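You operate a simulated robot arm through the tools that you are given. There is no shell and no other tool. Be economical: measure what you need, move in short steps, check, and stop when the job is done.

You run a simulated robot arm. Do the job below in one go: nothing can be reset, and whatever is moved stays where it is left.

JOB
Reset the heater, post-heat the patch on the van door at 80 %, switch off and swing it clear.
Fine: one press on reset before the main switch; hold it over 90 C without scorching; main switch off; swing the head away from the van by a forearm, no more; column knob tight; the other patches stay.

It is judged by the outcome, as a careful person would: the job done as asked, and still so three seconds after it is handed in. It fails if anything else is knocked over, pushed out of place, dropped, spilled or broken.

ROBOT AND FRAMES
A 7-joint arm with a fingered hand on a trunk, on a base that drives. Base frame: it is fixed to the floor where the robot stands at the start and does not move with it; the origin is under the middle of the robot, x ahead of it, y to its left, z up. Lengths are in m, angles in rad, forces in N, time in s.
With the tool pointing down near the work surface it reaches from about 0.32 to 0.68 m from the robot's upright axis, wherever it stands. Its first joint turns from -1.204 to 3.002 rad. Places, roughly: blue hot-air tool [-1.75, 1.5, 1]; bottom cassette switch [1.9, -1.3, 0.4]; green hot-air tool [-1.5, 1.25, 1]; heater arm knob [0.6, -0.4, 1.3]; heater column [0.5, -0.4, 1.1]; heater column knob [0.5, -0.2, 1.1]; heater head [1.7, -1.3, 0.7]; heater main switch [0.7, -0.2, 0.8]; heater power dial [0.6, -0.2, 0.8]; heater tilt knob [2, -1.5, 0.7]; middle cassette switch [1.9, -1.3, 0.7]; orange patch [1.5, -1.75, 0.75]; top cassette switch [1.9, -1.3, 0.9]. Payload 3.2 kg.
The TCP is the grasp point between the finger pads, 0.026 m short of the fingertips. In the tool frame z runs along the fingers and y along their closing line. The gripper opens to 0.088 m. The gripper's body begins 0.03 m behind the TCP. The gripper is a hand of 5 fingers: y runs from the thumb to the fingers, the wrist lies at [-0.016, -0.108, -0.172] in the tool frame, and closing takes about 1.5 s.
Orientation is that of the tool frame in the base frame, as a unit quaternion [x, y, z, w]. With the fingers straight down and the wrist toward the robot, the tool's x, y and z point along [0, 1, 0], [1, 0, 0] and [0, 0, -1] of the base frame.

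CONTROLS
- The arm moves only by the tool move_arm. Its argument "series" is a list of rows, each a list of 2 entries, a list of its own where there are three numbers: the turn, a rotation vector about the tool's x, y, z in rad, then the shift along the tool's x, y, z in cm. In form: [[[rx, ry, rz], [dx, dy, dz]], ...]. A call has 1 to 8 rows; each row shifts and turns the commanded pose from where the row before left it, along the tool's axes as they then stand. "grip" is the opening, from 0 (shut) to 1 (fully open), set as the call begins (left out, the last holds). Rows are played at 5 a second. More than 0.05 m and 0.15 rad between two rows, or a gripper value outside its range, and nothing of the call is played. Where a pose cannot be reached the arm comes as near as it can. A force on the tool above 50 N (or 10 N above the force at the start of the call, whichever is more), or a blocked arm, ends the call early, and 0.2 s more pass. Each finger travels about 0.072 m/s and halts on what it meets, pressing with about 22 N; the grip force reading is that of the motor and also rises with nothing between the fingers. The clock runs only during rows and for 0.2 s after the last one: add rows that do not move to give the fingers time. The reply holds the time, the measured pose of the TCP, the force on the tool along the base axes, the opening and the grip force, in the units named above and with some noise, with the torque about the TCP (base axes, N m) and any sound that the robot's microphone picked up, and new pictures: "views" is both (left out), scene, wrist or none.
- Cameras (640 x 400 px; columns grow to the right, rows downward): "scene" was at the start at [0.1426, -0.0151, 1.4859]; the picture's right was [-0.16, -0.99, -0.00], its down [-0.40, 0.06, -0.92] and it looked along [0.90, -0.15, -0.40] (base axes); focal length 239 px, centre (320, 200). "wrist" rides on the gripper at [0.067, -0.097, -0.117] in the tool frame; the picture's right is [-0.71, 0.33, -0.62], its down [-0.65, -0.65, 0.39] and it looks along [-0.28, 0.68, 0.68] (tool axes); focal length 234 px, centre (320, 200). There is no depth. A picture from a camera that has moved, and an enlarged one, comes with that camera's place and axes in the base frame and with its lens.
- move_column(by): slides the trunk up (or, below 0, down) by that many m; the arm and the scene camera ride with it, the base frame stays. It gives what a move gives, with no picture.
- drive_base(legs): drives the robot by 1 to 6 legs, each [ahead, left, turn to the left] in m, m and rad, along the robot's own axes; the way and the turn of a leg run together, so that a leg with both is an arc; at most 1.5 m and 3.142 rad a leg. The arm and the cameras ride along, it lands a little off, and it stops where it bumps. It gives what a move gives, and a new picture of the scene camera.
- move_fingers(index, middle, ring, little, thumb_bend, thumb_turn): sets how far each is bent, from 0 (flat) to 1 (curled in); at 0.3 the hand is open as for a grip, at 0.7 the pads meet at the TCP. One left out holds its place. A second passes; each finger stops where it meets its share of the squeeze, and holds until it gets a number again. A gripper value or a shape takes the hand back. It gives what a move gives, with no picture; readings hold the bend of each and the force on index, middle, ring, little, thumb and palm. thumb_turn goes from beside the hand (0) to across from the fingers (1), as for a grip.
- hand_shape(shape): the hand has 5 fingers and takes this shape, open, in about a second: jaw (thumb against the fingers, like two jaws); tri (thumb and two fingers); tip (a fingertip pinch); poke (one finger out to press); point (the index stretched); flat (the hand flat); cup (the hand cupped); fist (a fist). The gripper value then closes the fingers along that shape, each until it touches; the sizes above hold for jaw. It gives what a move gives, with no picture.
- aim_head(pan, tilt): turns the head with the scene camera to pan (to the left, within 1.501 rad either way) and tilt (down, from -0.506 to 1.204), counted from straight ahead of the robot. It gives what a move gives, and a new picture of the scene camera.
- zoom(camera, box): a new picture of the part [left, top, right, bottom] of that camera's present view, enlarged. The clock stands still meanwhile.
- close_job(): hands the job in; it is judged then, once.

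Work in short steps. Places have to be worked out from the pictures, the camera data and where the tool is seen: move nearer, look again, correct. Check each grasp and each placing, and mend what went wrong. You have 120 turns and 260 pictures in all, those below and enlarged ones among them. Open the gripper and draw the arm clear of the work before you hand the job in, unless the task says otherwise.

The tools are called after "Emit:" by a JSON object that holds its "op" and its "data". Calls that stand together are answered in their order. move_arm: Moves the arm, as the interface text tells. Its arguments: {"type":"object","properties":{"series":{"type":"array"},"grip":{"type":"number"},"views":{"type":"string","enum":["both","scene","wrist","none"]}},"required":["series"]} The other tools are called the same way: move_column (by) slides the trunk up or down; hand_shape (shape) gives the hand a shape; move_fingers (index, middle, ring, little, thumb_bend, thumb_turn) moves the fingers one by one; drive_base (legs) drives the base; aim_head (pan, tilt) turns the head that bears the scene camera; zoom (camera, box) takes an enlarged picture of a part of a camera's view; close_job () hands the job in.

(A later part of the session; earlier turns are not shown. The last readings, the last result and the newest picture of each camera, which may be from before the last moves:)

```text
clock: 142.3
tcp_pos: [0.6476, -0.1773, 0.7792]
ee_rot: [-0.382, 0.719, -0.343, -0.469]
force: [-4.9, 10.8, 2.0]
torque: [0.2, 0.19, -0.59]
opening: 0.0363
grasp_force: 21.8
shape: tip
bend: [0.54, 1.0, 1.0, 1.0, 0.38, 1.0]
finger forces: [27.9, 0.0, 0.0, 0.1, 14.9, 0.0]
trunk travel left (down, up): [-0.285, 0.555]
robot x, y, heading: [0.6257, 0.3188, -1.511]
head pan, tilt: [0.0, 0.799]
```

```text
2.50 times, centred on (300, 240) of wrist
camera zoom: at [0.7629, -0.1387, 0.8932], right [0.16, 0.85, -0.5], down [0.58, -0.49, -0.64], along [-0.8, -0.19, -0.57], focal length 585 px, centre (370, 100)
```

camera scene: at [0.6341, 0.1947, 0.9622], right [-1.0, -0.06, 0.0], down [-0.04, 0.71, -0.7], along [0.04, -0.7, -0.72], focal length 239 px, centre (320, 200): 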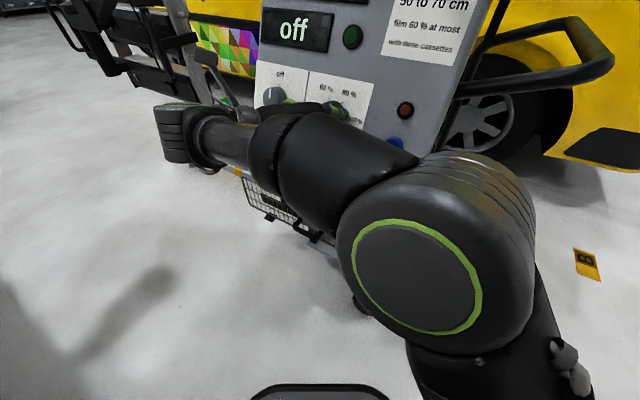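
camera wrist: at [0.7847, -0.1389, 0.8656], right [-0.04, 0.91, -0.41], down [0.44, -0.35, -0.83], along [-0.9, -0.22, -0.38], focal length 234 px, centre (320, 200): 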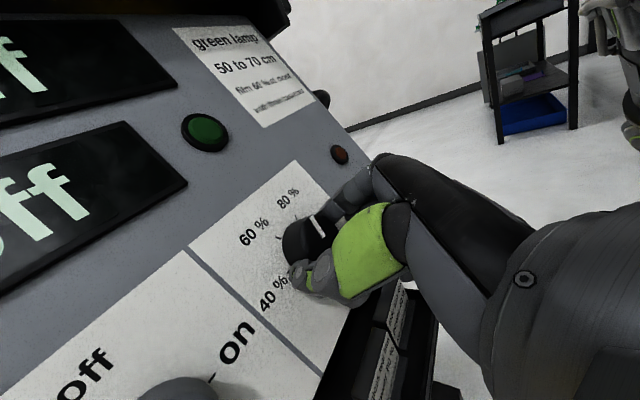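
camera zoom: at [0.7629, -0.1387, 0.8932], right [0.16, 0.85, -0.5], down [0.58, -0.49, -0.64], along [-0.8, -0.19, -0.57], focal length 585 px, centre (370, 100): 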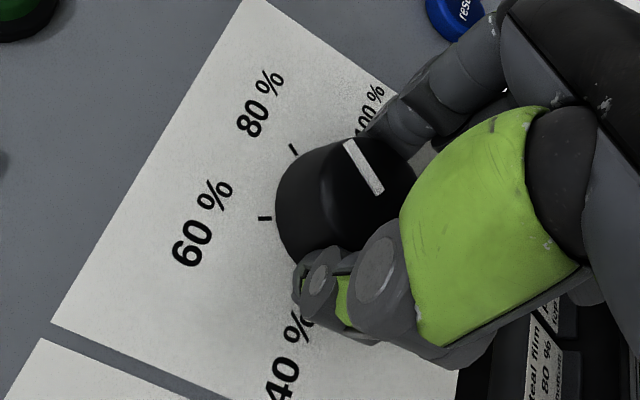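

Nearly on 80 %. I release, back off and inspect the dial.

Emit:
{"op": "move_arm", "data": {"series": [[[0, 0, 0.06], [0, 0, 0]], [[0, 0, 0], [0, 0, 0]]], "views": "none"}}

Emit:
{"op": "move_arm", "data": {"series": [[[0, 0, 0], [0, 0, 0]], [[0, 0, 0], [0, 0, 0]], [[0, 0, 0], [0, 0, 0]], [[0, 0, 0], [0, 0, -2]], [[0, 0, 0], [0, 0, -3]], [[0, 0, 0], [0, 0, -4]]], "grip": 1, "views": "both"}}

Emit:
{"op": "zoom", "data": {"camera": "wrist", "box": [180, 160, 340, 320]}}

```text
clock: 142.9
tcp_pos: [0.6475, -0.1778, 0.7792]
ee_rot: [-0.361, 0.73, -0.357, -0.458]
force: [-4.1, 10.6, 1.1]
torque: [0.25, 0.17, -0.62]
opening: 0.0359
grasp_force: 21.7
shape: tip
bend: [0.54, 1.0, 1.0, 1.0, 0.38, 1.0]
finger forces: [27.5, 0.0, 0.0, 0.0, 15.1, 0.1]
trunk travel left (down, up): [-0.285, 0.555]
robot x, y, heading: [0.623, 0.323, -1.51]
head pan, tilt: [0.0, 0.799]
```

```text
clock: 144.3
tcp_pos: [0.6638, -0.1076, 0.8113]
ee_rot: [-0.347, 0.744, -0.358, -0.445]
force: [0.6, 0.0, 0.1]
torque: [0.01, 0.03, 0.01]
opening: 0.0878
grasp_force: 0.1
shape: tip
bend: [0.3, 0.98, 0.99, 0.99, 0.3, 0.97]
finger forces: [0.2, 0.0, 0.1, 0.0, 0.1, 0.1]
out of reach, approached as far as the arm can: row 6
trunk travel left (down, up): [-0.285, 0.555]
robot x, y, heading: [0.6271, 0.322, -1.511]
head pan, tilt: [0.0, 0.799]
camera scene: at [0.6351, 0.1932, 0.9619], right [-1.0, -0.06, 0.0], down [-0.04, 0.72, -0.7], along [0.04, -0.7, -0.72], focal length 239 px, centre (320, 200)
camera wrist: at [0.7706, -0.0702, 0.9352], right [0.24, 0.83, -0.5], down [0.62, -0.53, -0.58], along [-0.75, -0.17, -0.64], focal length 234 px, centre (320, 200)
```

scene: 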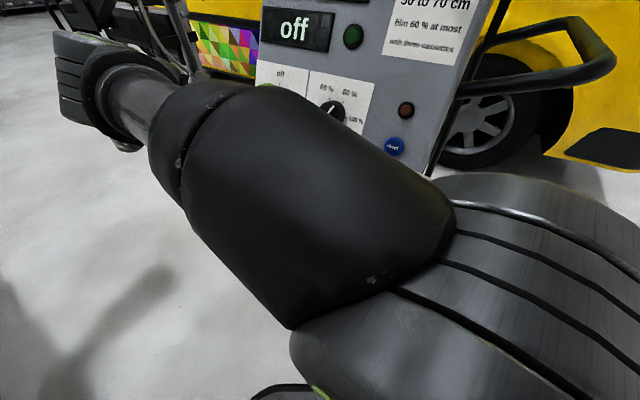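
wrist: 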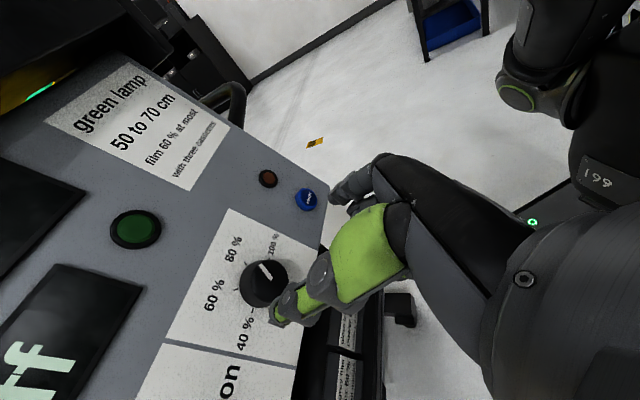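

```text
2.50 times, centred on (260, 240) of wrist
camera zoom: at [0.7706, -0.0702, 0.9352], right [0.24, 0.83, -0.5], down [0.62, -0.53, -0.58], along [-0.75, -0.17, -0.64], focal length 585 px, centre (470, 100)
```

zoom: 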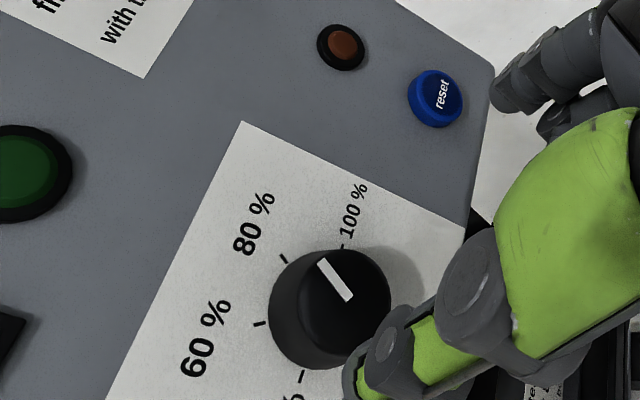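

The pointer lies exactly along the 80 % tick. Before switching on I will set the cassettes (top off, middle and bottom on). I roll the hand back first.

Emit:
{"op": "move_arm", "data": {"series": [[[0, 0, -0.14], [0, 0, 0]], [[0, 0, -0.14], [0, 0, 0]], [[0, 0, -0.14], [0, 0, 0]], [[0, 0, -0.14], [0, 0, 0]], [[0, 0, -0.14], [0, 0, 0]], [[0, 0, -0.14], [0, 0, 0]], [[0, 0, -0.14], [0, 0, 0]], [[0, 0, -0.14], [0, 0, 0]]], "grip": 0, "views": "none"}}

Emit:
{"op": "move_arm", "data": {"series": [[[0, 0, -0.14], [0, 0, 0]], [[0, 0, -0.14], [0, 0, 0]], [[0.14, 0, 0], [0, 0, 0]], [[0.14, 0, 0], [0, 0, 0]]], "views": "both"}}

Emit:
{"op": "move_column", "data": {"by": 0.4}}

```text
clock: 146.1
tcp_pos: [0.6784, -0.1014, 0.8061]
ee_rot: [0.694, -0.425, 0.058, 0.578]
force: [0.9, -1.0, 0.0]
torque: [-0.04, -0.02, 0.04]
opening: 0.0
grasp_force: 21.6
shape: tip
bend: [0.7, 1.0, 1.0, 1.0, 0.82, 1.0]
finger forces: [0.1, 0.0, 0.0, 0.0, 0.0, 0.0]
trunk travel left (down, up): [-0.285, 0.555]
robot x, y, heading: [0.6241, 0.3233, -1.507]
head pan, tilt: [0.0, 0.799]
```

```text
clock: 147.1
tcp_pos: [0.6766, -0.1024, 0.8078]
ee_rot: [0.82, -0.327, 0.026, 0.469]
force: [-0.2, 0.4, 0.6]
torque: [-0.01, -0.03, 0.03]
opening: 0.0001
grasp_force: 21.7
shape: tip
bend: [0.7, 1.0, 1.0, 1.0, 0.82, 1.0]
finger forces: [0.1, 0.0, 0.0, 0.1, 0.0, 0.0]
trunk travel left (down, up): [-0.285, 0.555]
robot x, y, heading: [0.6267, 0.3235, -1.51]
head pan, tilt: [0.0, 0.799]
camera scene: at [0.6342, 0.1924, 0.9629], right [-1.0, -0.06, 0.0], down [-0.04, 0.71, -0.71], along [0.04, -0.7, -0.71], focal length 239 px, centre (320, 200)
camera wrist: at [0.816, -0.0096, 0.8221], right [-0.58, 0.74, 0.35], down [-0.25, 0.25, -0.94], along [-0.78, -0.63, 0.04], focal length 234 px, centre (320, 200)
```

scene: 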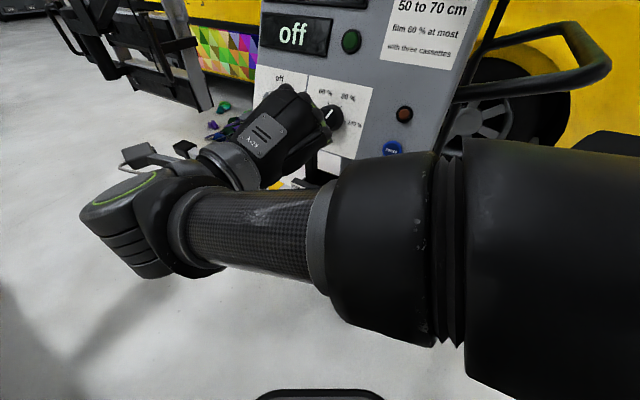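
wrist: 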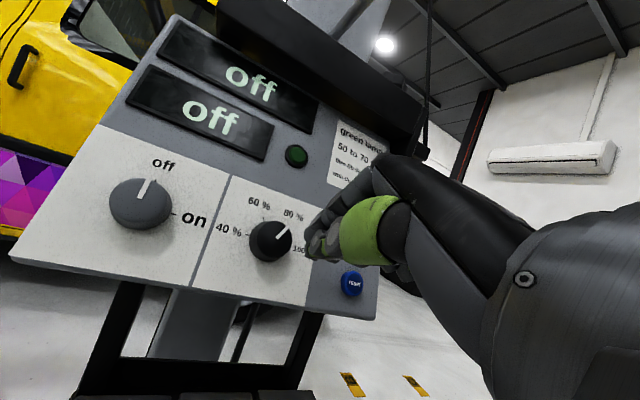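

```text
clock: 150.9
tcp_pos: [0.6771, -0.1019, 1.2065]
ee_rot: [0.82, -0.325, 0.024, 0.47]
force: [-0.5, -0.3, 0.7]
torque: [0.02, -0.01, 0.03]
opening: 0.0001
grasp_force: 22.0
shape: tip
bend: [0.7, 1.0, 1.0, 1.0, 0.82, 1.0]
finger forces: [0.0, 0.0, 0.0, 0.1, 0.0, 0.0]
trunk travel left (down, up): [-0.685, 0.155]
robot x, y, heading: [0.6251, 0.3266, -1.506]
head pan, tilt: [0.0, 0.799]
```

Dial reads 80 %. With the hand raised, I drive back along the known way to the head's rear.

Emit:
{"op": "move_arm", "data": {"series": [[[0, 0, 0], [0, 0, -4]], [[0, 0, 0], [0, 0, -3]]], "views": "none"}}

Emit:
{"op": "drive_base", "data": {"legs": [[0.163, 0.2, 0], [0.352, 0.328, 0], [0.385, 0.376, 0], [0.113, 0.193, 0]]}}

Emit:
{"op": "aim_head", "data": {"pan": 0.2, "tilt": 0.75}}

```text
clock: 151.5
tcp_pos: [0.6966, -0.0465, 1.2421]
ee_rot: [0.822, -0.324, 0.02, 0.468]
force: [-0.1, 0.8, 0.0]
torque: [-0.01, -0.02, -0.02]
opening: 0.0
grasp_force: 21.9
shape: tip
bend: [0.7, 1.0, 1.0, 1.0, 0.82, 1.0]
finger forces: [0.0, 0.0, 0.0, 0.1, 0.0, 0.0]
trunk travel left (down, up): [-0.685, 0.155]
robot x, y, heading: [0.6252, 0.3235, -1.509]
head pan, tilt: [0.0, 0.799]
```

```text
clock: 159.9
tcp_pos: [1.8507, -0.9942, 1.2416]
ee_rot: [0.822, -0.328, 0.02, 0.465]
force: [-0.5, 0.3, 0.1]
torque: [0.0, -0.01, -0.03]
opening: 0.0
grasp_force: 21.6
shape: tip
bend: [0.7, 1.0, 1.0, 1.0, 0.82, 1.0]
finger forces: [0.0, 0.0, 0.0, 0.0, 0.0, 0.0]
trunk travel left (down, up): [-0.685, 0.155]
robot x, y, heading: [1.7825, -0.6217, -1.51]
head pan, tilt: [0.0, 0.799]
camera scene: at [1.7803, -0.7532, 1.3634], right [-1.0, 0.08, 0.0], down [0.06, 0.7, -0.71], along [-0.06, -0.71, -0.7], focal length 239 px, centre (320, 200)
```

scene: 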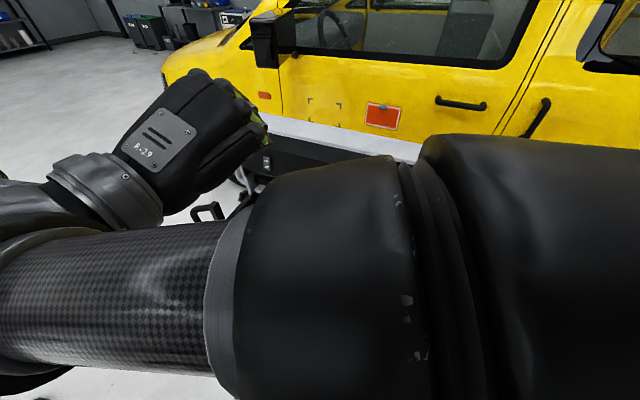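

```text
clock: 160.6
tcp_pos: [1.8505, -0.996, 1.2409]
ee_rot: [0.823, -0.328, 0.019, 0.462]
force: [-0.5, -0.4, 0.1]
torque: [-0.01, -0.02, 0.01]
opening: 0.0
grasp_force: 22.2
shape: tip
bend: [0.7, 1.0, 1.0, 1.0, 0.82, 1.0]
finger forces: [0.0, 0.0, 0.0, 0.0, 0.0, 0.0]
trunk travel left (down, up): [-0.685, 0.155]
robot x, y, heading: [1.7862, -0.6264, -1.51]
head pan, tilt: [0.201, 0.75]
camera scene: at [1.7817, -0.7534, 1.3636], right [-1.0, 0.06, 0.0], down [0.04, 0.7, -0.71], along [-0.04, -0.71, -0.7], focal length 239 px, centre (320, 200)
```

scene: 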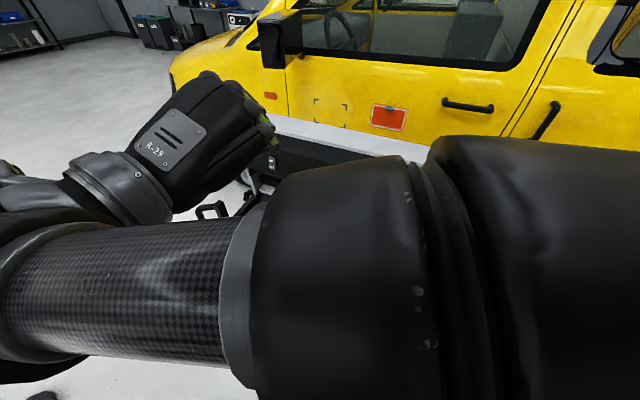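

My forearm blocks the head's view; I check the wrist camera.

Emit:
{"op": "zoom", "data": {"camera": "wrist", "box": [0, 0, 640, 400]}}

```text
1.00 times, centred on (320, 200) of wrist (not enlarged: the box is as wide or as high as the picture)
camera zoom: at [1.9903, -0.9048, 1.2558], right [-0.57, 0.73, 0.37], down [-0.25, 0.27, -0.93], along [-0.78, -0.62, 0.03], focal length 234 px, centre (320, 200)
```

zoom: 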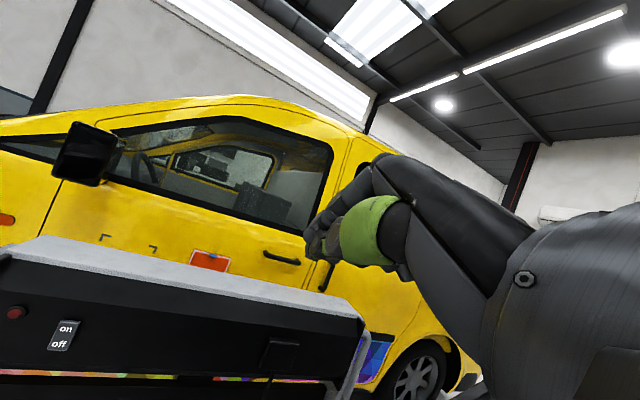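

The wrist camera confirms the top switch at (1.89,-1.34,0.944). I bring the pinched tips to about 5 cm before its "off" end.

Emit:
{"op": "move_arm", "data": {"series": [[[0, 0, 0], [1.28, -1.87, 4.4]], [[0, 0, 0], [1.28, -1.87, 4.4]], [[0, 0, 0], [1.28, -1.87, 4.4]], [[0, 0, 0], [1.28, -1.87, 4.4]], [[0, 0, 0], [1.28, -1.87, 4.4]], [[0, 0, 0], [1.28, -1.87, 4.4]]], "grip": 0, "views": "both"}}

```text
clock: 162.0
tcp_pos: [1.8946, -1.2075, 1.0365]
ee_rot: [0.819, -0.338, 0.022, 0.463]
force: [0.4, -0.9, -0.2]
torque: [0.0, 0.05, -0.03]
opening: 0.0
grasp_force: 21.9
shape: tip
bend: [0.7, 1.0, 1.0, 1.0, 0.82, 1.0]
finger forces: [0.0, 0.1, 0.1, 0.0, 0.1, 0.0]
trunk travel left (down, up): [-0.685, 0.155]
robot x, y, heading: [1.7851, -0.6215, -1.517]
head pan, tilt: [0.201, 0.75]
camera scene: at [1.8082, -0.7541, 1.3657], right [-0.97, -0.25, 0.0], down [-0.17, 0.66, -0.73], along [0.19, -0.71, -0.68], focal length 239 px, centre (320, 200)
camera wrist: at [2.0357, -1.1183, 1.0537], right [-0.56, 0.74, 0.36], down [-0.23, 0.27, -0.93], along [-0.79, -0.61, 0.02], focal length 234 px, centre (320, 200)
```

scene: 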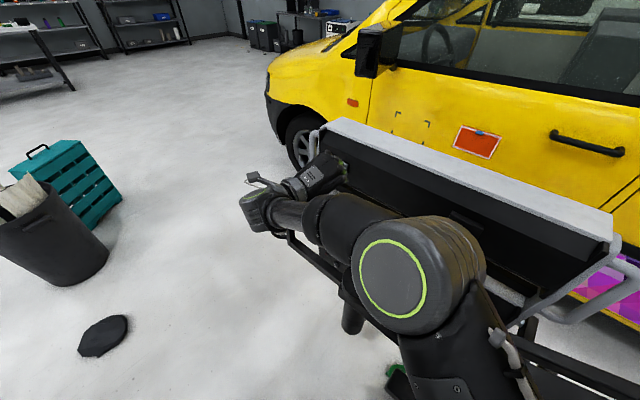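
wrist: 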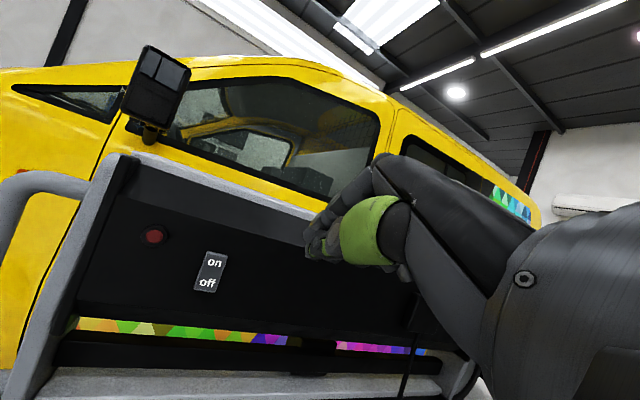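

Emit:
{"op": "zoom", "data": {"camera": "wrist", "box": [180, 235, 250, 305]}}

```text
5.71 times, centred on (215, 270) of wrist
camera zoom: at [2.0357, -1.1183, 1.0537], right [-0.56, 0.74, 0.36], down [-0.23, 0.27, -0.93], along [-0.79, -0.61, 0.02], focal length 1338 px, centre (920, -200)
```

zoom: 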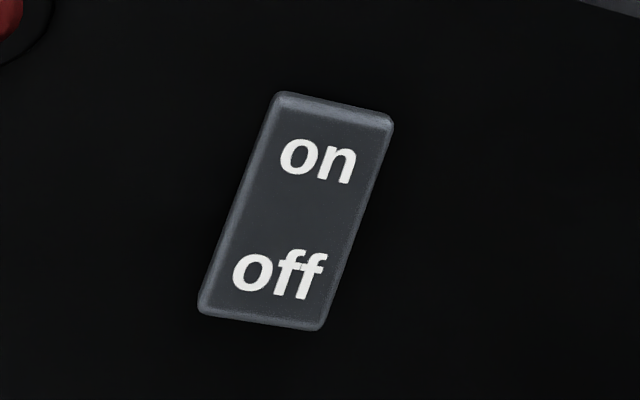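

I move to 3 cm before the "off" end of the top switch.

Emit:
{"op": "move_arm", "data": {"series": [[[0, 0, 0], [0.73, -1.58, 3.63]], [[0, 0, 0], [0.73, -1.58, 3.63]], [[0, 0, 0], [0.73, -1.58, 3.63]]], "views": "wrist"}}

```text
clock: 162.8
tcp_pos: [1.8973, -1.276, 0.9495]
ee_rot: [0.822, -0.327, 0.021, 0.466]
force: [-0.1, -0.3, -0.4]
torque: [-0.01, 0.03, 0.0]
opening: 0.0
grasp_force: 21.6
shape: tip
bend: [0.7, 1.0, 1.0, 1.0, 0.82, 1.0]
finger forces: [0.0, 0.1, 0.0, 0.1, 0.0, 0.1]
out of reach, approached as far as the arm can: row 3
trunk travel left (down, up): [-0.685, 0.155]
robot x, y, heading: [1.7824, -0.6228, -1.51]
head pan, tilt: [0.201, 0.75]
camera wrist: at [2.037, -1.1837, 0.9657], right [-0.57, 0.74, 0.36], down [-0.25, 0.27, -0.93], along [-0.78, -0.62, 0.03], focal length 234 px, centre (320, 200)
```

wrist: 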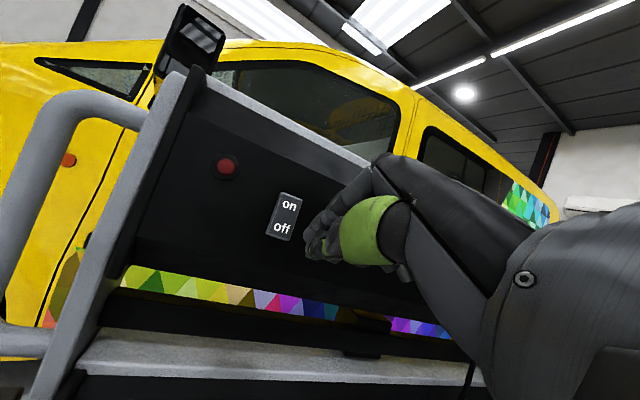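

The arm is at full stretch with about 4 cm to go; I drive the base 3 cm ahead and check.

Emit:
{"op": "drive_base", "data": {"legs": [[0.03, 0, 0]]}}

Emit:
{"op": "zoom", "data": {"camera": "wrist", "box": [200, 130, 420, 310]}}

```text
clock: 163.6
tcp_pos: [1.8991, -1.3043, 0.9501]
ee_rot: [0.822, -0.327, 0.021, 0.465]
force: [-0.2, -0.4, -0.5]
torque: [0.0, -0.02, -0.04]
opening: 0.0
grasp_force: 21.9
shape: tip
bend: [0.7, 1.0, 1.0, 1.0, 0.82, 1.0]
finger forces: [0.0, 0.0, 0.0, 0.1, 0.0, 0.1]
trunk travel left (down, up): [-0.685, 0.155]
robot x, y, heading: [1.7829, -0.6493, -1.512]
head pan, tilt: [0.201, 0.75]
heard: click
camera scene: at [1.8094, -0.7821, 1.3659], right [-0.97, -0.25, 0.0], down [-0.17, 0.66, -0.73], along [0.19, -0.71, -0.68], focal length 239 px, centre (320, 200)
```

scene: 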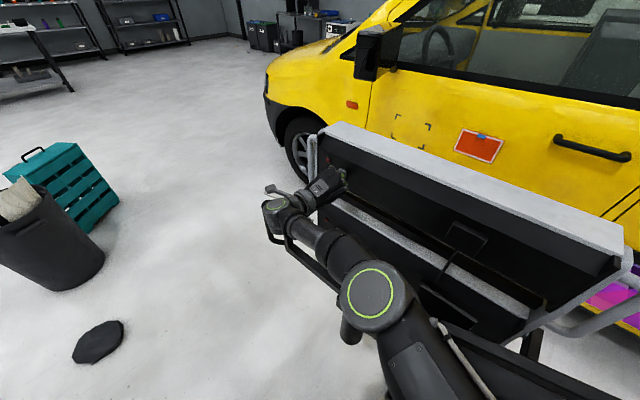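

```text
2.22 times, centred on (310, 220) of wrist
camera zoom: at [2.0392, -1.213, 0.9661], right [-0.57, 0.74, 0.36], down [-0.25, 0.27, -0.93], along [-0.78, -0.62, 0.03], focal length 520 px, centre (342, 156)
```

zoom: 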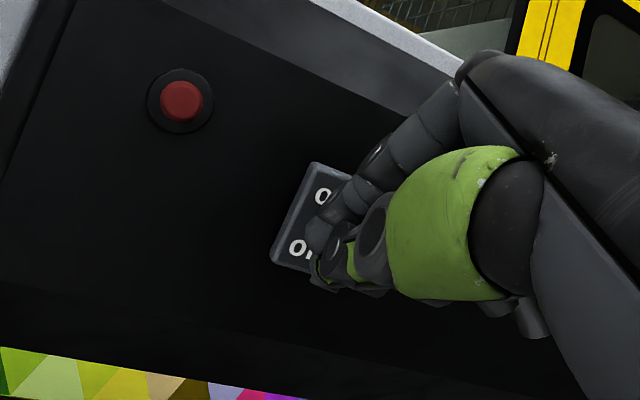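

A click: the rocker tipped. I back off and compare its look.

Emit:
{"op": "drive_base", "data": {"legs": [[-0.04, 0, 0]]}}

Emit:
{"op": "zoom", "data": {"camera": "wrist", "box": [240, 160, 340, 260]}}

```text
clock: 164.5
tcp_pos: [1.8977, -1.2642, 0.9517]
ee_rot: [0.821, -0.328, 0.02, 0.467]
force: [0.2, 0.6, -0.1]
torque: [-0.02, 0.01, 0.04]
opening: 0.0
grasp_force: 21.9
shape: tip
bend: [0.7, 1.0, 1.0, 1.0, 0.82, 1.0]
finger forces: [0.0, 0.1, 0.0, 0.0, 0.0, 0.0]
trunk travel left (down, up): [-0.685, 0.155]
robot x, y, heading: [1.784, -0.6127, -1.514]
head pan, tilt: [0.201, 0.75]
camera scene: at [1.8071, -0.7409, 1.366], right [-0.97, -0.26, 0.0], down [-0.17, 0.66, -0.73], along [0.19, -0.71, -0.68], focal length 239 px, centre (320, 200)
```

scene: 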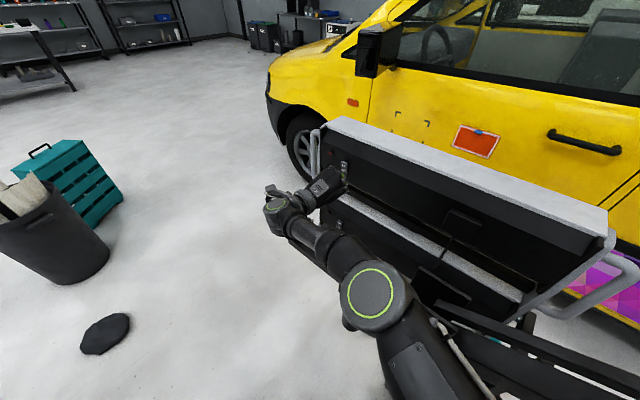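

```text
4.00 times, centred on (290, 210) of wrist
camera zoom: at [2.037, -1.1724, 0.9668], right [-0.57, 0.74, 0.36], down [-0.25, 0.26, -0.93], along [-0.78, -0.62, 0.03], focal length 937 px, centre (440, 160)
```

zoom: 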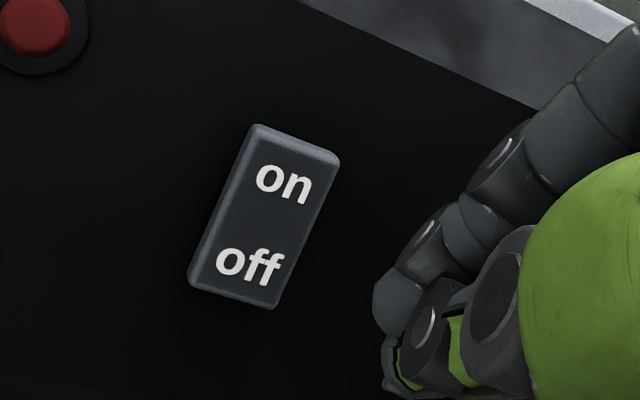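

State can't be told by eye; the lamps will tell later. For the middle and bottom switches I need the bracket geometry: I lift the hand back and look.

Emit:
{"op": "move_arm", "data": {"series": [[[0, 0, 0], [0, 0, -4.9]], [[0, 0, 0], [0, 0, -4.9]], [[0, 0, 0], [0, 2, -4.5]], [[0, 0, 0], [0, 2, -4.5]], [[0, 0, 0], [0, 0, -4.9]]], "views": "wrist"}}

Emit:
{"op": "aim_head", "data": {"pan": -0.1, "tilt": 0.85}}

```text
clock: 165.7
tcp_pos: [1.9388, -1.0925, 1.1167]
ee_rot: [0.821, -0.328, 0.019, 0.466]
force: [-0.1, -0.5, 0.1]
torque: [0.01, 0.0, -0.03]
opening: 0.0003
grasp_force: 21.7
shape: tip
bend: [0.7, 1.0, 1.0, 1.0, 0.82, 1.0]
finger forces: [0.0, 0.0, 0.0, 0.0, 0.1, 0.0]
trunk travel left (down, up): [-0.685, 0.155]
robot x, y, heading: [1.7828, -0.6124, -1.512]
head pan, tilt: [0.201, 0.75]
camera wrist: at [2.0795, -1.002, 1.1314], right [-0.57, 0.74, 0.36], down [-0.25, 0.27, -0.93], along [-0.78, -0.62, 0.03], focal length 234 px, centre (320, 200)
```

wrist: 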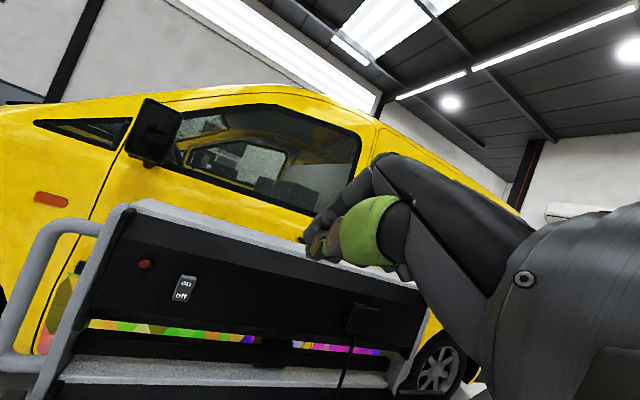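

```text
clock: 166.5
tcp_pos: [1.9395, -1.0959, 1.1154]
ee_rot: [0.822, -0.328, 0.021, 0.466]
force: [0.5, -0.7, 0.1]
torque: [0.03, 0.02, 0.01]
opening: 0.0
grasp_force: 22.0
shape: tip
bend: [0.7, 1.0, 1.0, 1.0, 0.82, 1.0]
finger forces: [0.1, 0.1, 0.1, 0.1, 0.0, 0.0]
trunk travel left (down, up): [-0.685, 0.155]
robot x, y, heading: [1.7787, -0.6118, -1.515]
head pan, tilt: [-0.099, 0.85]
camera scene: at [1.7829, -0.7399, 1.3579], right [-1.0, 0.04, 0.0], down [0.03, 0.75, -0.66], along [-0.03, -0.66, -0.75], focal length 239 px, centre (320, 200)
```

scene: 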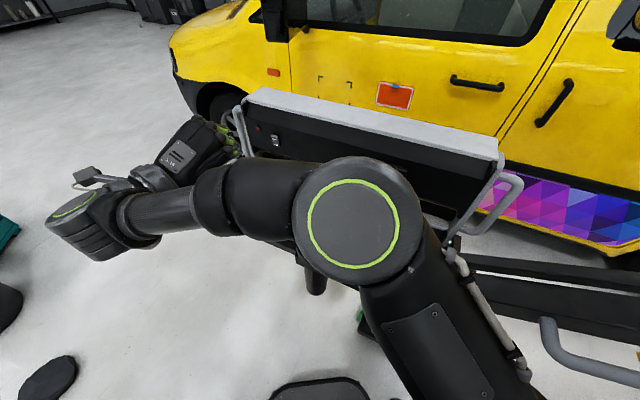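

I retract the hand more and shift to the +x side of the hub, then lower the trunk for a look at the bracket and the lower switches.

Emit:
{"op": "move_arm", "data": {"series": [[[0, 0, 0], [0, 0, -4.9]], [[0, 0, 0], [0, 0, -4.9]]], "views": "none"}}

Emit:
{"op": "drive_base", "data": {"legs": [[-0.08, 0.32, 0], [0, 0, -0.4]]}}

Emit:
{"op": "aim_head", "data": {"pan": 0.3, "tilt": 0.7}}

```text
clock: 167.1
tcp_pos: [1.9327, -1.0728, 1.077]
ee_rot: [0.863, -0.364, -0.018, 0.35]
force: [0.5, -0.5, -0.6]
torque: [0.0, -0.04, 0.0]
opening: 0.0
grasp_force: 21.6
shape: tip
bend: [0.7, 1.0, 1.0, 1.0, 0.82, 1.0]
finger forces: [0.1, 0.0, 0.1, 0.0, 0.1, 0.0]
out of reach, approached as far as the arm can: row 2
trunk travel left (down, up): [-0.685, 0.155]
robot x, y, heading: [1.7847, -0.6087, -1.509]
head pan, tilt: [-0.099, 0.85]
stopped in row 2: the arm was blocked; the commanded pose is now the measured one
```

```text
clock: 170.4
tcp_pos: [2.0536, -0.9981, 1.0783]
ee_rot: [0.773, -0.529, -0.086, 0.341]
force: [-0.1, -0.1, -0.6]
torque: [0.01, 0.0, -0.01]
opening: 0.0
grasp_force: 22.1
shape: tip
bend: [0.7, 1.0, 1.0, 1.0, 0.82, 1.0]
finger forces: [0.0, 0.1, 0.0, 0.0, 0.0, 0.1]
trunk travel left (down, up): [-0.685, 0.155]
robot x, y, heading: [2.0943, -0.5146, -1.916]
head pan, tilt: [-0.099, 0.85]
camera scene: at [2.0458, -0.6318, 1.3579], right [-0.9, 0.43, 0.0], down [0.32, 0.68, -0.66], along [-0.28, -0.6, -0.75], focal length 239 px, centre (320, 200)
```

scene: 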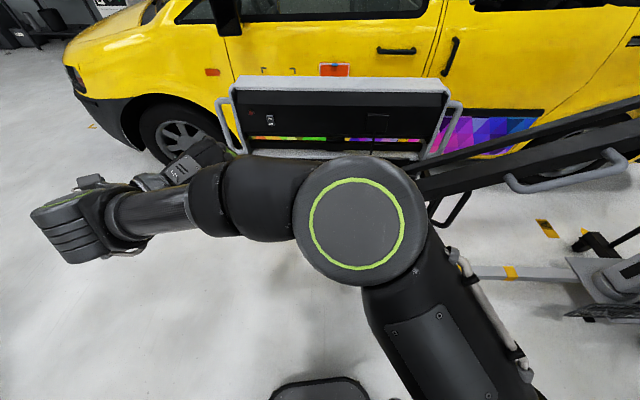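

```text
clock: 171.3
tcp_pos: [2.0536, -0.9985, 1.0786]
ee_rot: [0.772, -0.529, -0.087, 0.34]
force: [0.0, -0.3, 0.4]
torque: [0.04, 0.02, 0.01]
opening: 0.0
grasp_force: 22.4
shape: tip
bend: [0.7, 1.0, 1.0, 1.0, 0.82, 1.0]
finger forces: [0.0, 0.1, 0.0, 0.0, 0.1, 0.0]
trunk travel left (down, up): [-0.685, 0.155]
robot x, y, heading: [2.0978, -0.5118, -1.913]
head pan, tilt: [0.3, 0.7]
camera scene: at [2.0757, -0.6461, 1.3701], right [-1.0, 0.05, 0.0], down [0.03, 0.64, -0.76], along [-0.04, -0.76, -0.64], focal length 239 px, centre (320, 200)
```

scene: 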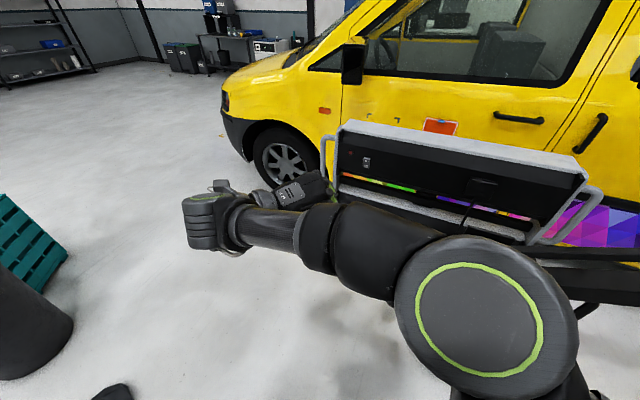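

The click suggests the top one was on, and the lamps will show the other two once powered, so I return to the panel first, with the hand raised.

Emit:
{"op": "move_column", "data": {"by": 0.15}}

Emit:
{"op": "drive_base", "data": {"legs": [[0, 0, 0.4], [0.089, -0.319, 0], [-0.113, -0.193, 0], [-0.385, -0.376, 0], [-0.352, -0.328, 0], [-0.163, -0.2, 0]]}}

Emit:
{"op": "aim_head", "data": {"pan": 0.0, "tilt": 0.8}}

```text
clock: 173.1
tcp_pos: [2.0519, -0.999, 1.2279]
ee_rot: [0.773, -0.528, -0.086, 0.34]
force: [0.0, 0.0, -0.1]
torque: [-0.01, -0.02, 0.0]
opening: 0.0
grasp_force: 21.7
shape: tip
bend: [0.7, 1.0, 1.0, 1.0, 0.82, 1.0]
finger forces: [0.0, 0.0, 0.0, 0.0, 0.0, 0.0]
trunk travel left (down, up): [-0.835, 0.005]
robot x, y, heading: [2.0973, -0.5092, -1.912]
head pan, tilt: [0.3, 0.7]
```

```text
clock: 184.4
tcp_pos: [0.7823, -0.1284, 1.2287]
ee_rot: [0.862, -0.365, -0.018, 0.351]
force: [-0.4, -0.3, 0.1]
torque: [-0.01, -0.04, -0.01]
opening: 0.0
grasp_force: 22.2
shape: tip
bend: [0.7, 1.0, 1.0, 1.0, 0.82, 1.0]
finger forces: [0.0, 0.1, 0.0, 0.0, 0.0, 0.1]
trunk travel left (down, up): [-0.835, 0.005]
robot x, y, heading: [0.6344, 0.3354, -1.519]
head pan, tilt: [0.3, 0.7]
camera scene: at [0.6674, 0.2047, 1.5201], right [-0.94, -0.35, 0.0], down [-0.22, 0.6, -0.76], along [0.27, -0.72, -0.64], focal length 239 px, centre (320, 200)
```

scene: 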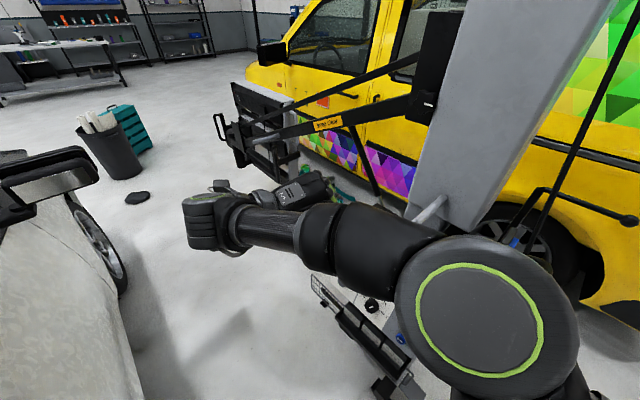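

```text
clock: 185.2
tcp_pos: [0.7821, -0.1274, 1.2277]
ee_rot: [0.862, -0.366, -0.018, 0.35]
force: [-0.1, -0.2, 0.1]
torque: [-0.01, -0.02, -0.03]
opening: 0.0
grasp_force: 22.4
shape: tip
bend: [0.7, 1.0, 1.0, 1.0, 0.82, 1.0]
finger forces: [0.0, 0.0, 0.0, 0.0, 0.0, 0.0]
trunk travel left (down, up): [-0.835, 0.005]
robot x, y, heading: [0.6332, 0.3377, -1.519]
head pan, tilt: [0.0, 0.799]
camera scene: at [0.6419, 0.2043, 1.5119], right [-1.0, -0.06, 0.0], down [-0.04, 0.72, -0.7], along [0.04, -0.7, -0.72], focal length 239 px, centre (320, 200)
```

scene: 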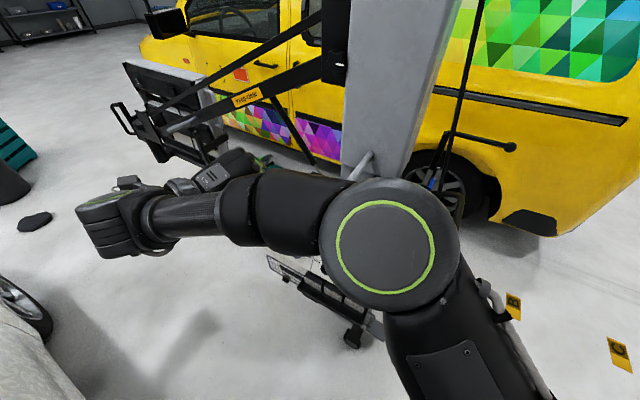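

I rotate the hand to face the main switch squarely (pre-rolled counterclockwise), then lower.

Emit:
{"op": "move_arm", "data": {"series": [[[-0.076, -0.0056, -0.1187], [0, 0, 0]], [[-0.076, -0.0056, -0.1187], [0, 0, 0]], [[-0.076, -0.0056, -0.1187], [0, 0, 0]], [[-0.076, -0.0056, -0.1187], [0, 0, 0]], [[-0.076, -0.0056, -0.1187], [0, 0, 0]], [[-0.076, -0.0056, -0.1187], [0, 0, 0]], [[-0.076, -0.0056, -0.1187], [0, 0, 0]]], "grip": 1, "views": "none"}}

Emit:
{"op": "move_column", "data": {"by": -0.4}}

Emit:
{"op": "move_arm", "data": {"series": [[[0, 0, 0], [0, 0, 0]]], "views": "both"}}

```text
clock: 186.8
tcp_pos: [0.7832, -0.125, 1.2292]
ee_rot: [0.814, 0.022, -0.265, 0.517]
force: [0.3, -0.5, -0.4]
torque: [-0.03, 0.01, 0.01]
opening: 0.0878
grasp_force: 0.1
shape: tip
bend: [0.3, 0.98, 0.99, 0.99, 0.3, 0.97]
finger forces: [0.0, 0.0, 0.0, 0.0, 0.1, 0.0]
trunk travel left (down, up): [-0.835, 0.005]
robot x, y, heading: [0.6356, 0.3339, -1.517]
head pan, tilt: [0.0, 0.799]
```

```text
clock: 190.6
tcp_pos: [0.7822, -0.1274, 0.8289]
ee_rot: [0.815, 0.02, -0.265, 0.515]
force: [0.6, 0.3, -0.2]
torque: [-0.01, -0.03, 0.04]
opening: 0.0876
grasp_force: 0.0
shape: tip
bend: [0.3, 0.98, 0.99, 0.99, 0.3, 0.97]
finger forces: [0.0, 0.0, 0.0, 0.0, 0.1, 0.1]
trunk travel left (down, up): [-0.435, 0.405]
robot x, y, heading: [0.6338, 0.3344, -1.514]
head pan, tilt: [0.0, 0.799]
```

```text
clock: 191.0
tcp_pos: [0.7825, -0.127, 0.8286]
ee_rot: [0.815, 0.019, -0.265, 0.515]
force: [-0.3, 0.2, 0.1]
torque: [-0.02, 0.04, 0.04]
opening: 0.0878
grasp_force: 0.0
shape: tip
bend: [0.3, 0.98, 0.99, 0.99, 0.3, 0.97]
finger forces: [0.1, 0.1, 0.0, 0.0, 0.0, 0.1]
trunk travel left (down, up): [-0.435, 0.405]
robot x, y, heading: [0.6341, 0.336, -1.518]
head pan, tilt: [0.0, 0.799]
camera scene: at [0.6417, 0.2043, 1.1119], right [-1.0, -0.05, 0.0], down [-0.04, 0.72, -0.7], along [0.04, -0.7, -0.72], focal length 239 px, centre (320, 200)
camera wrist: at [0.8591, 0.0029, 0.7564], right [-0.25, 0.54, 0.8], down [-0.92, 0.13, -0.38], along [-0.31, -0.83, 0.47], focal length 234 px, centre (320, 200)
```

scene: 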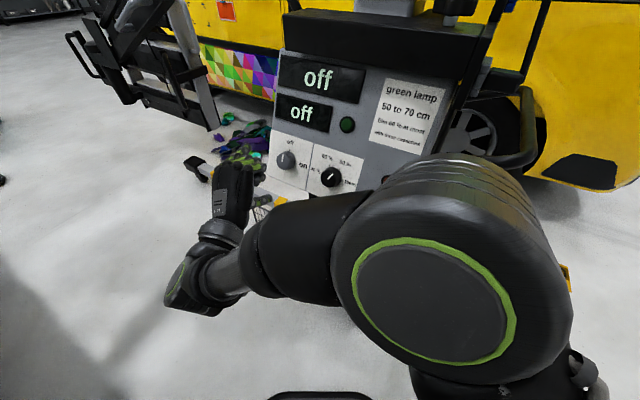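
wrist: 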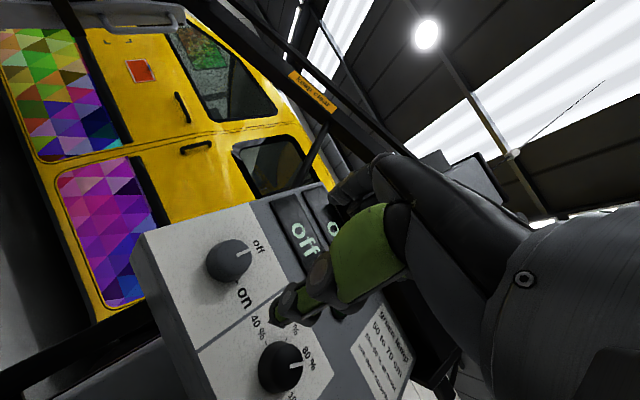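

Aligned well. I move to 6 cm before the main switch.

Emit:
{"op": "move_arm", "data": {"series": [[[0, 0, 0], [1.2, 0, 3.9]], [[0, 0, 0], [1.2, 0, 3.8]]], "views": "wrist"}}

```text
clock: 191.6
tcp_pos: [0.7609, -0.2053, 0.8061]
ee_rot: [0.82, -0.002, -0.254, 0.514]
force: [0.4, -1.0, -0.2]
torque: [0.0, -0.01, 0.01]
opening: 0.088
grasp_force: 0.0
shape: tip
bend: [0.3, 0.98, 0.99, 0.99, 0.3, 0.97]
finger forces: [0.1, 0.0, 0.0, 0.0, 0.0, 0.0]
trunk travel left (down, up): [-0.435, 0.405]
robot x, y, heading: [0.6343, 0.3362, -1.515]
head pan, tilt: [0.0, 0.799]
camera wrist: at [0.8437, -0.0782, 0.7363], right [-0.27, 0.55, 0.79], down [-0.9, 0.15, -0.42], along [-0.35, -0.82, 0.46], focal length 234 px, centre (320, 200)
```

wrist: 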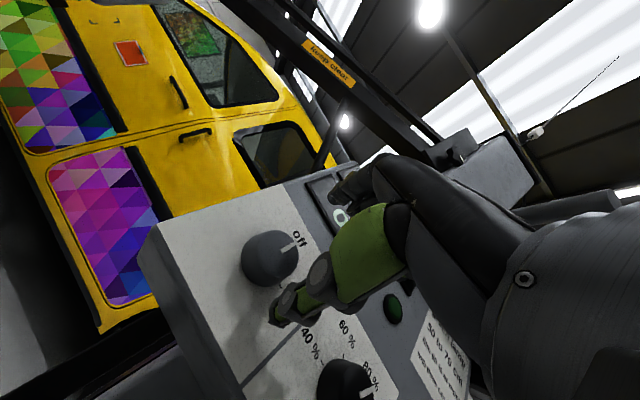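

Emit:
{"op": "move_arm", "data": {"series": [[[0, 0, 0], [0.6, -0.5, 0]], [[0, 0, 0], [0.6, -0.5, 0]], [[0, 0, 0], [0, 0, 0]]], "views": "wrist"}}

```text
clock: 192.6
tcp_pos: [0.7546, -0.2132, 0.7967]
ee_rot: [0.825, -0.022, -0.251, 0.506]
force: [0.2, -0.5, -0.2]
torque: [0.0, -0.01, 0.0]
opening: 0.0879
grasp_force: 0.1
shape: tip
bend: [0.3, 0.98, 0.99, 0.99, 0.3, 0.97]
finger forces: [0.0, 0.1, 0.0, 0.0, 0.0, 0.0]
trunk travel left (down, up): [-0.435, 0.405]
robot x, y, heading: [0.6347, 0.3302, -1.517]
head pan, tilt: [0.0, 0.799]
stopped in row 3: the arm was blocked; the commanded pose is now the measured one
camera wrist: at [0.8426, -0.0872, 0.7301], right [-0.27, 0.56, 0.78], down [-0.88, 0.19, -0.44], along [-0.39, -0.81, 0.44], focal length 234 px, centre (320, 200)
```

wrist: 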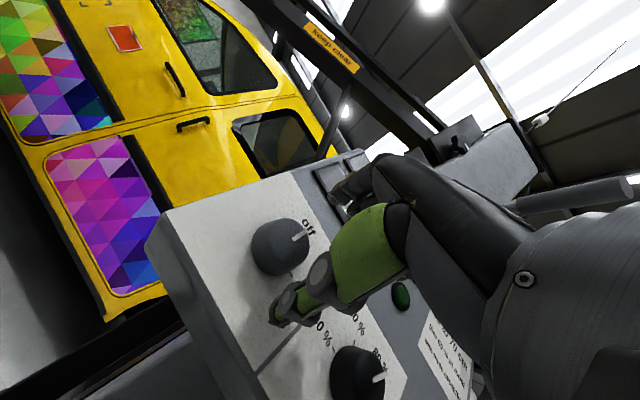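

The arm reports a block; I look from the head for what it touches.

Emit:
{"op": "aim_head", "data": {"pan": 0.1, "tilt": 1.0}}

```text
clock: 193.3
tcp_pos: [0.755, -0.2126, 0.7957]
ee_rot: [0.824, -0.02, -0.251, 0.507]
force: [0.1, 0.2, 0.1]
torque: [-0.03, 0.0, 0.0]
opening: 0.0878
grasp_force: 0.2
shape: tip
bend: [0.3, 0.98, 0.99, 0.99, 0.3, 0.97]
finger forces: [0.1, 0.0, 0.0, 0.0, 0.0, 0.0]
trunk travel left (down, up): [-0.435, 0.405]
robot x, y, heading: [0.637, 0.3383, -1.519]
head pan, tilt: [0.099, 1.0]
camera scene: at [0.648, 0.2159, 1.0968], right [-0.99, -0.15, 0.0], down [-0.13, 0.83, -0.54], along [0.08, -0.53, -0.84], focal length 239 px, centre (320, 200)
```

scene: 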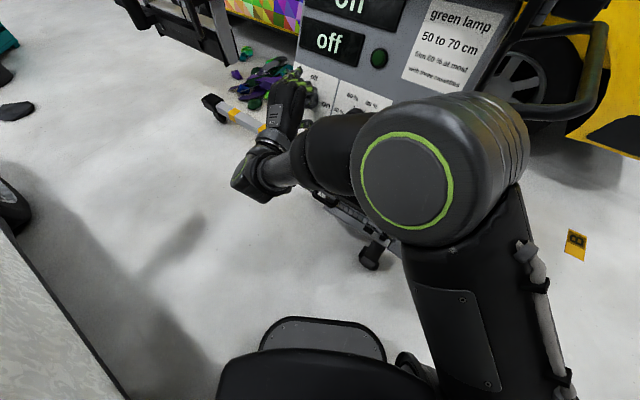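

The elbow sits close to the panel here. Since main is 10 cm to the side of the dial, I retreat the hand and shift the robot likewise so the arm has the same posture as at the dial.

Emit:
{"op": "move_arm", "data": {"series": [[[0, 0, 0], [0, 0, -3]], [[0, 0, 0], [0, 0, -3]]], "views": "none"}}

Emit:
{"op": "drive_base", "data": {"legs": [[0.05, 0.1, 0]]}}

Emit:
{"op": "zoom", "data": {"camera": "wrist", "box": [0, 0, 640, 400]}}

```text
clock: 193.9
tcp_pos: [0.7657, -0.1724, 0.8217]
ee_rot: [0.829, -0.037, -0.249, 0.499]
force: [0.1, 0.0, -0.8]
torque: [0.02, 0.0, 0.01]
opening: 0.0876
grasp_force: 0.0
shape: tip
bend: [0.3, 0.98, 0.99, 0.99, 0.3, 0.97]
finger forces: [0.1, 0.0, 0.1, 0.0, 0.1, 0.0]
trunk travel left (down, up): [-0.435, 0.405]
robot x, y, heading: [0.6358, 0.3322, -1.517]
head pan, tilt: [0.099, 1.0]
```

```text
clock: 195.1
tcp_pos: [0.8718, -0.2143, 0.8249]
ee_rot: [0.828, -0.037, -0.246, 0.502]
force: [-0.7, -0.8, -0.6]
torque: [0.02, -0.05, 0.0]
opening: 0.0876
grasp_force: 0.0
shape: tip
bend: [0.3, 0.98, 0.99, 0.99, 0.3, 0.97]
finger forces: [0.1, 0.0, 0.0, 0.1, 0.1, 0.0]
trunk travel left (down, up): [-0.435, 0.405]
robot x, y, heading: [0.7344, 0.2899, -1.512]
head pan, tilt: [0.099, 1.0]
camera scene: at [0.7508, 0.1707, 1.0967], right [-0.99, -0.15, 0.0], down [-0.13, 0.83, -0.54], along [0.08, -0.53, -0.84], focal length 239 px, centre (320, 200)
```

scene: 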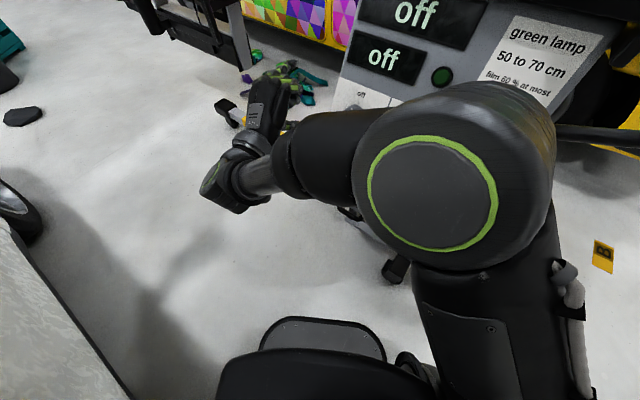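

```text
1.00 times, centred on (320, 200) of wrist (not enlarged: the box is as wide or as high as the picture)
camera zoom: at [0.9659, -0.0919, 0.761], right [-0.28, 0.56, 0.78], down [-0.86, 0.21, -0.46], along [-0.42, -0.8, 0.43], focal length 234 px, centre (320, 200)
```

zoom: 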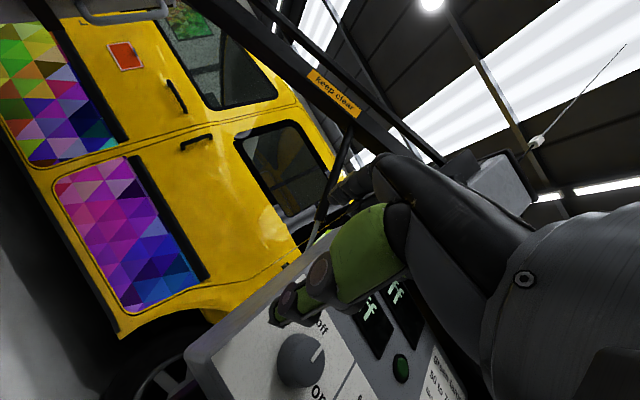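

I raise the arm command by 11 cm while moving over, then lower the trunk by 14 cm, as at the dial.

Emit:
{"op": "move_arm", "data": {"series": [[[0, 0, 0], [-4.4, 2.2, -0.3]], [[0, 0, 0], [-4.4, 2.2, -0.3]], [[0, 0, 0], [-4.4, 2.2, -0.3]]], "views": "none"}}

Emit:
{"op": "move_column", "data": {"by": -0.14}}

Emit:
{"op": "move_arm", "data": {"series": [[[0, 0, 0], [0, 0, 0]]], "views": "both"}}

```text
clock: 195.9
tcp_pos: [0.7713, -0.1984, 0.9333]
ee_rot: [0.828, -0.037, -0.245, 0.503]
force: [0.0, 0.0, 0.0]
torque: [0.04, 0.0, 0.02]
opening: 0.0876
grasp_force: 0.1
shape: tip
bend: [0.3, 0.98, 0.99, 0.99, 0.3, 0.97]
finger forces: [0.0, 0.1, 0.0, 0.1, 0.1, 0.0]
trunk travel left (down, up): [-0.435, 0.405]
robot x, y, heading: [0.7333, 0.2933, -1.516]
head pan, tilt: [0.099, 1.0]
```

```text
clock: 197.6
tcp_pos: [0.7718, -0.2001, 0.7919]
ee_rot: [0.828, -0.037, -0.246, 0.502]
force: [0.3, 0.2, 0.9]
torque: [0.03, -0.04, 0.0]
opening: 0.0874
grasp_force: 0.1
shape: tip
bend: [0.3, 0.98, 0.99, 0.99, 0.3, 0.97]
finger forces: [0.0, 0.0, 0.0, 0.0, 0.0, 0.0]
trunk travel left (down, up): [-0.295, 0.545]
robot x, y, heading: [0.7366, 0.2892, -1.516]
head pan, tilt: [0.099, 1.0]
```

```text
clock: 198.0
tcp_pos: [0.7721, -0.2006, 0.7925]
ee_rot: [0.828, -0.036, -0.246, 0.502]
force: [0.0, 0.0, 0.1]
torque: [0.0, -0.02, 0.03]
opening: 0.0876
grasp_force: 0.0
shape: tip
bend: [0.3, 0.98, 0.99, 0.99, 0.3, 0.97]
finger forces: [0.0, 0.0, 0.1, 0.0, 0.1, 0.0]
trunk travel left (down, up): [-0.295, 0.545]
robot x, y, heading: [0.735, 0.2916, -1.517]
head pan, tilt: [0.099, 1.0]
camera scene: at [0.7501, 0.171, 0.9568], right [-0.99, -0.15, 0.0], down [-0.13, 0.83, -0.54], along [0.08, -0.53, -0.84], focal length 239 px, centre (320, 200)
camera wrist: at [0.8655, -0.0761, 0.7289], right [-0.28, 0.56, 0.78], down [-0.86, 0.21, -0.46], along [-0.42, -0.8, 0.43], focal length 234 px, centre (320, 200)
```

scene: 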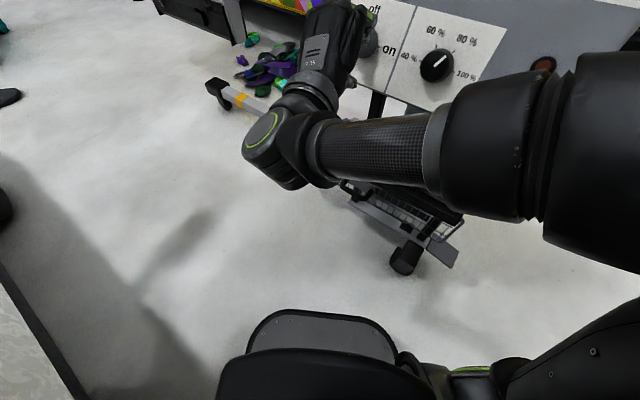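
wrist: 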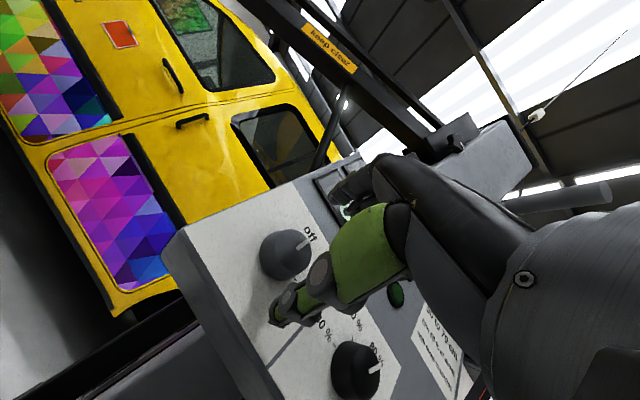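

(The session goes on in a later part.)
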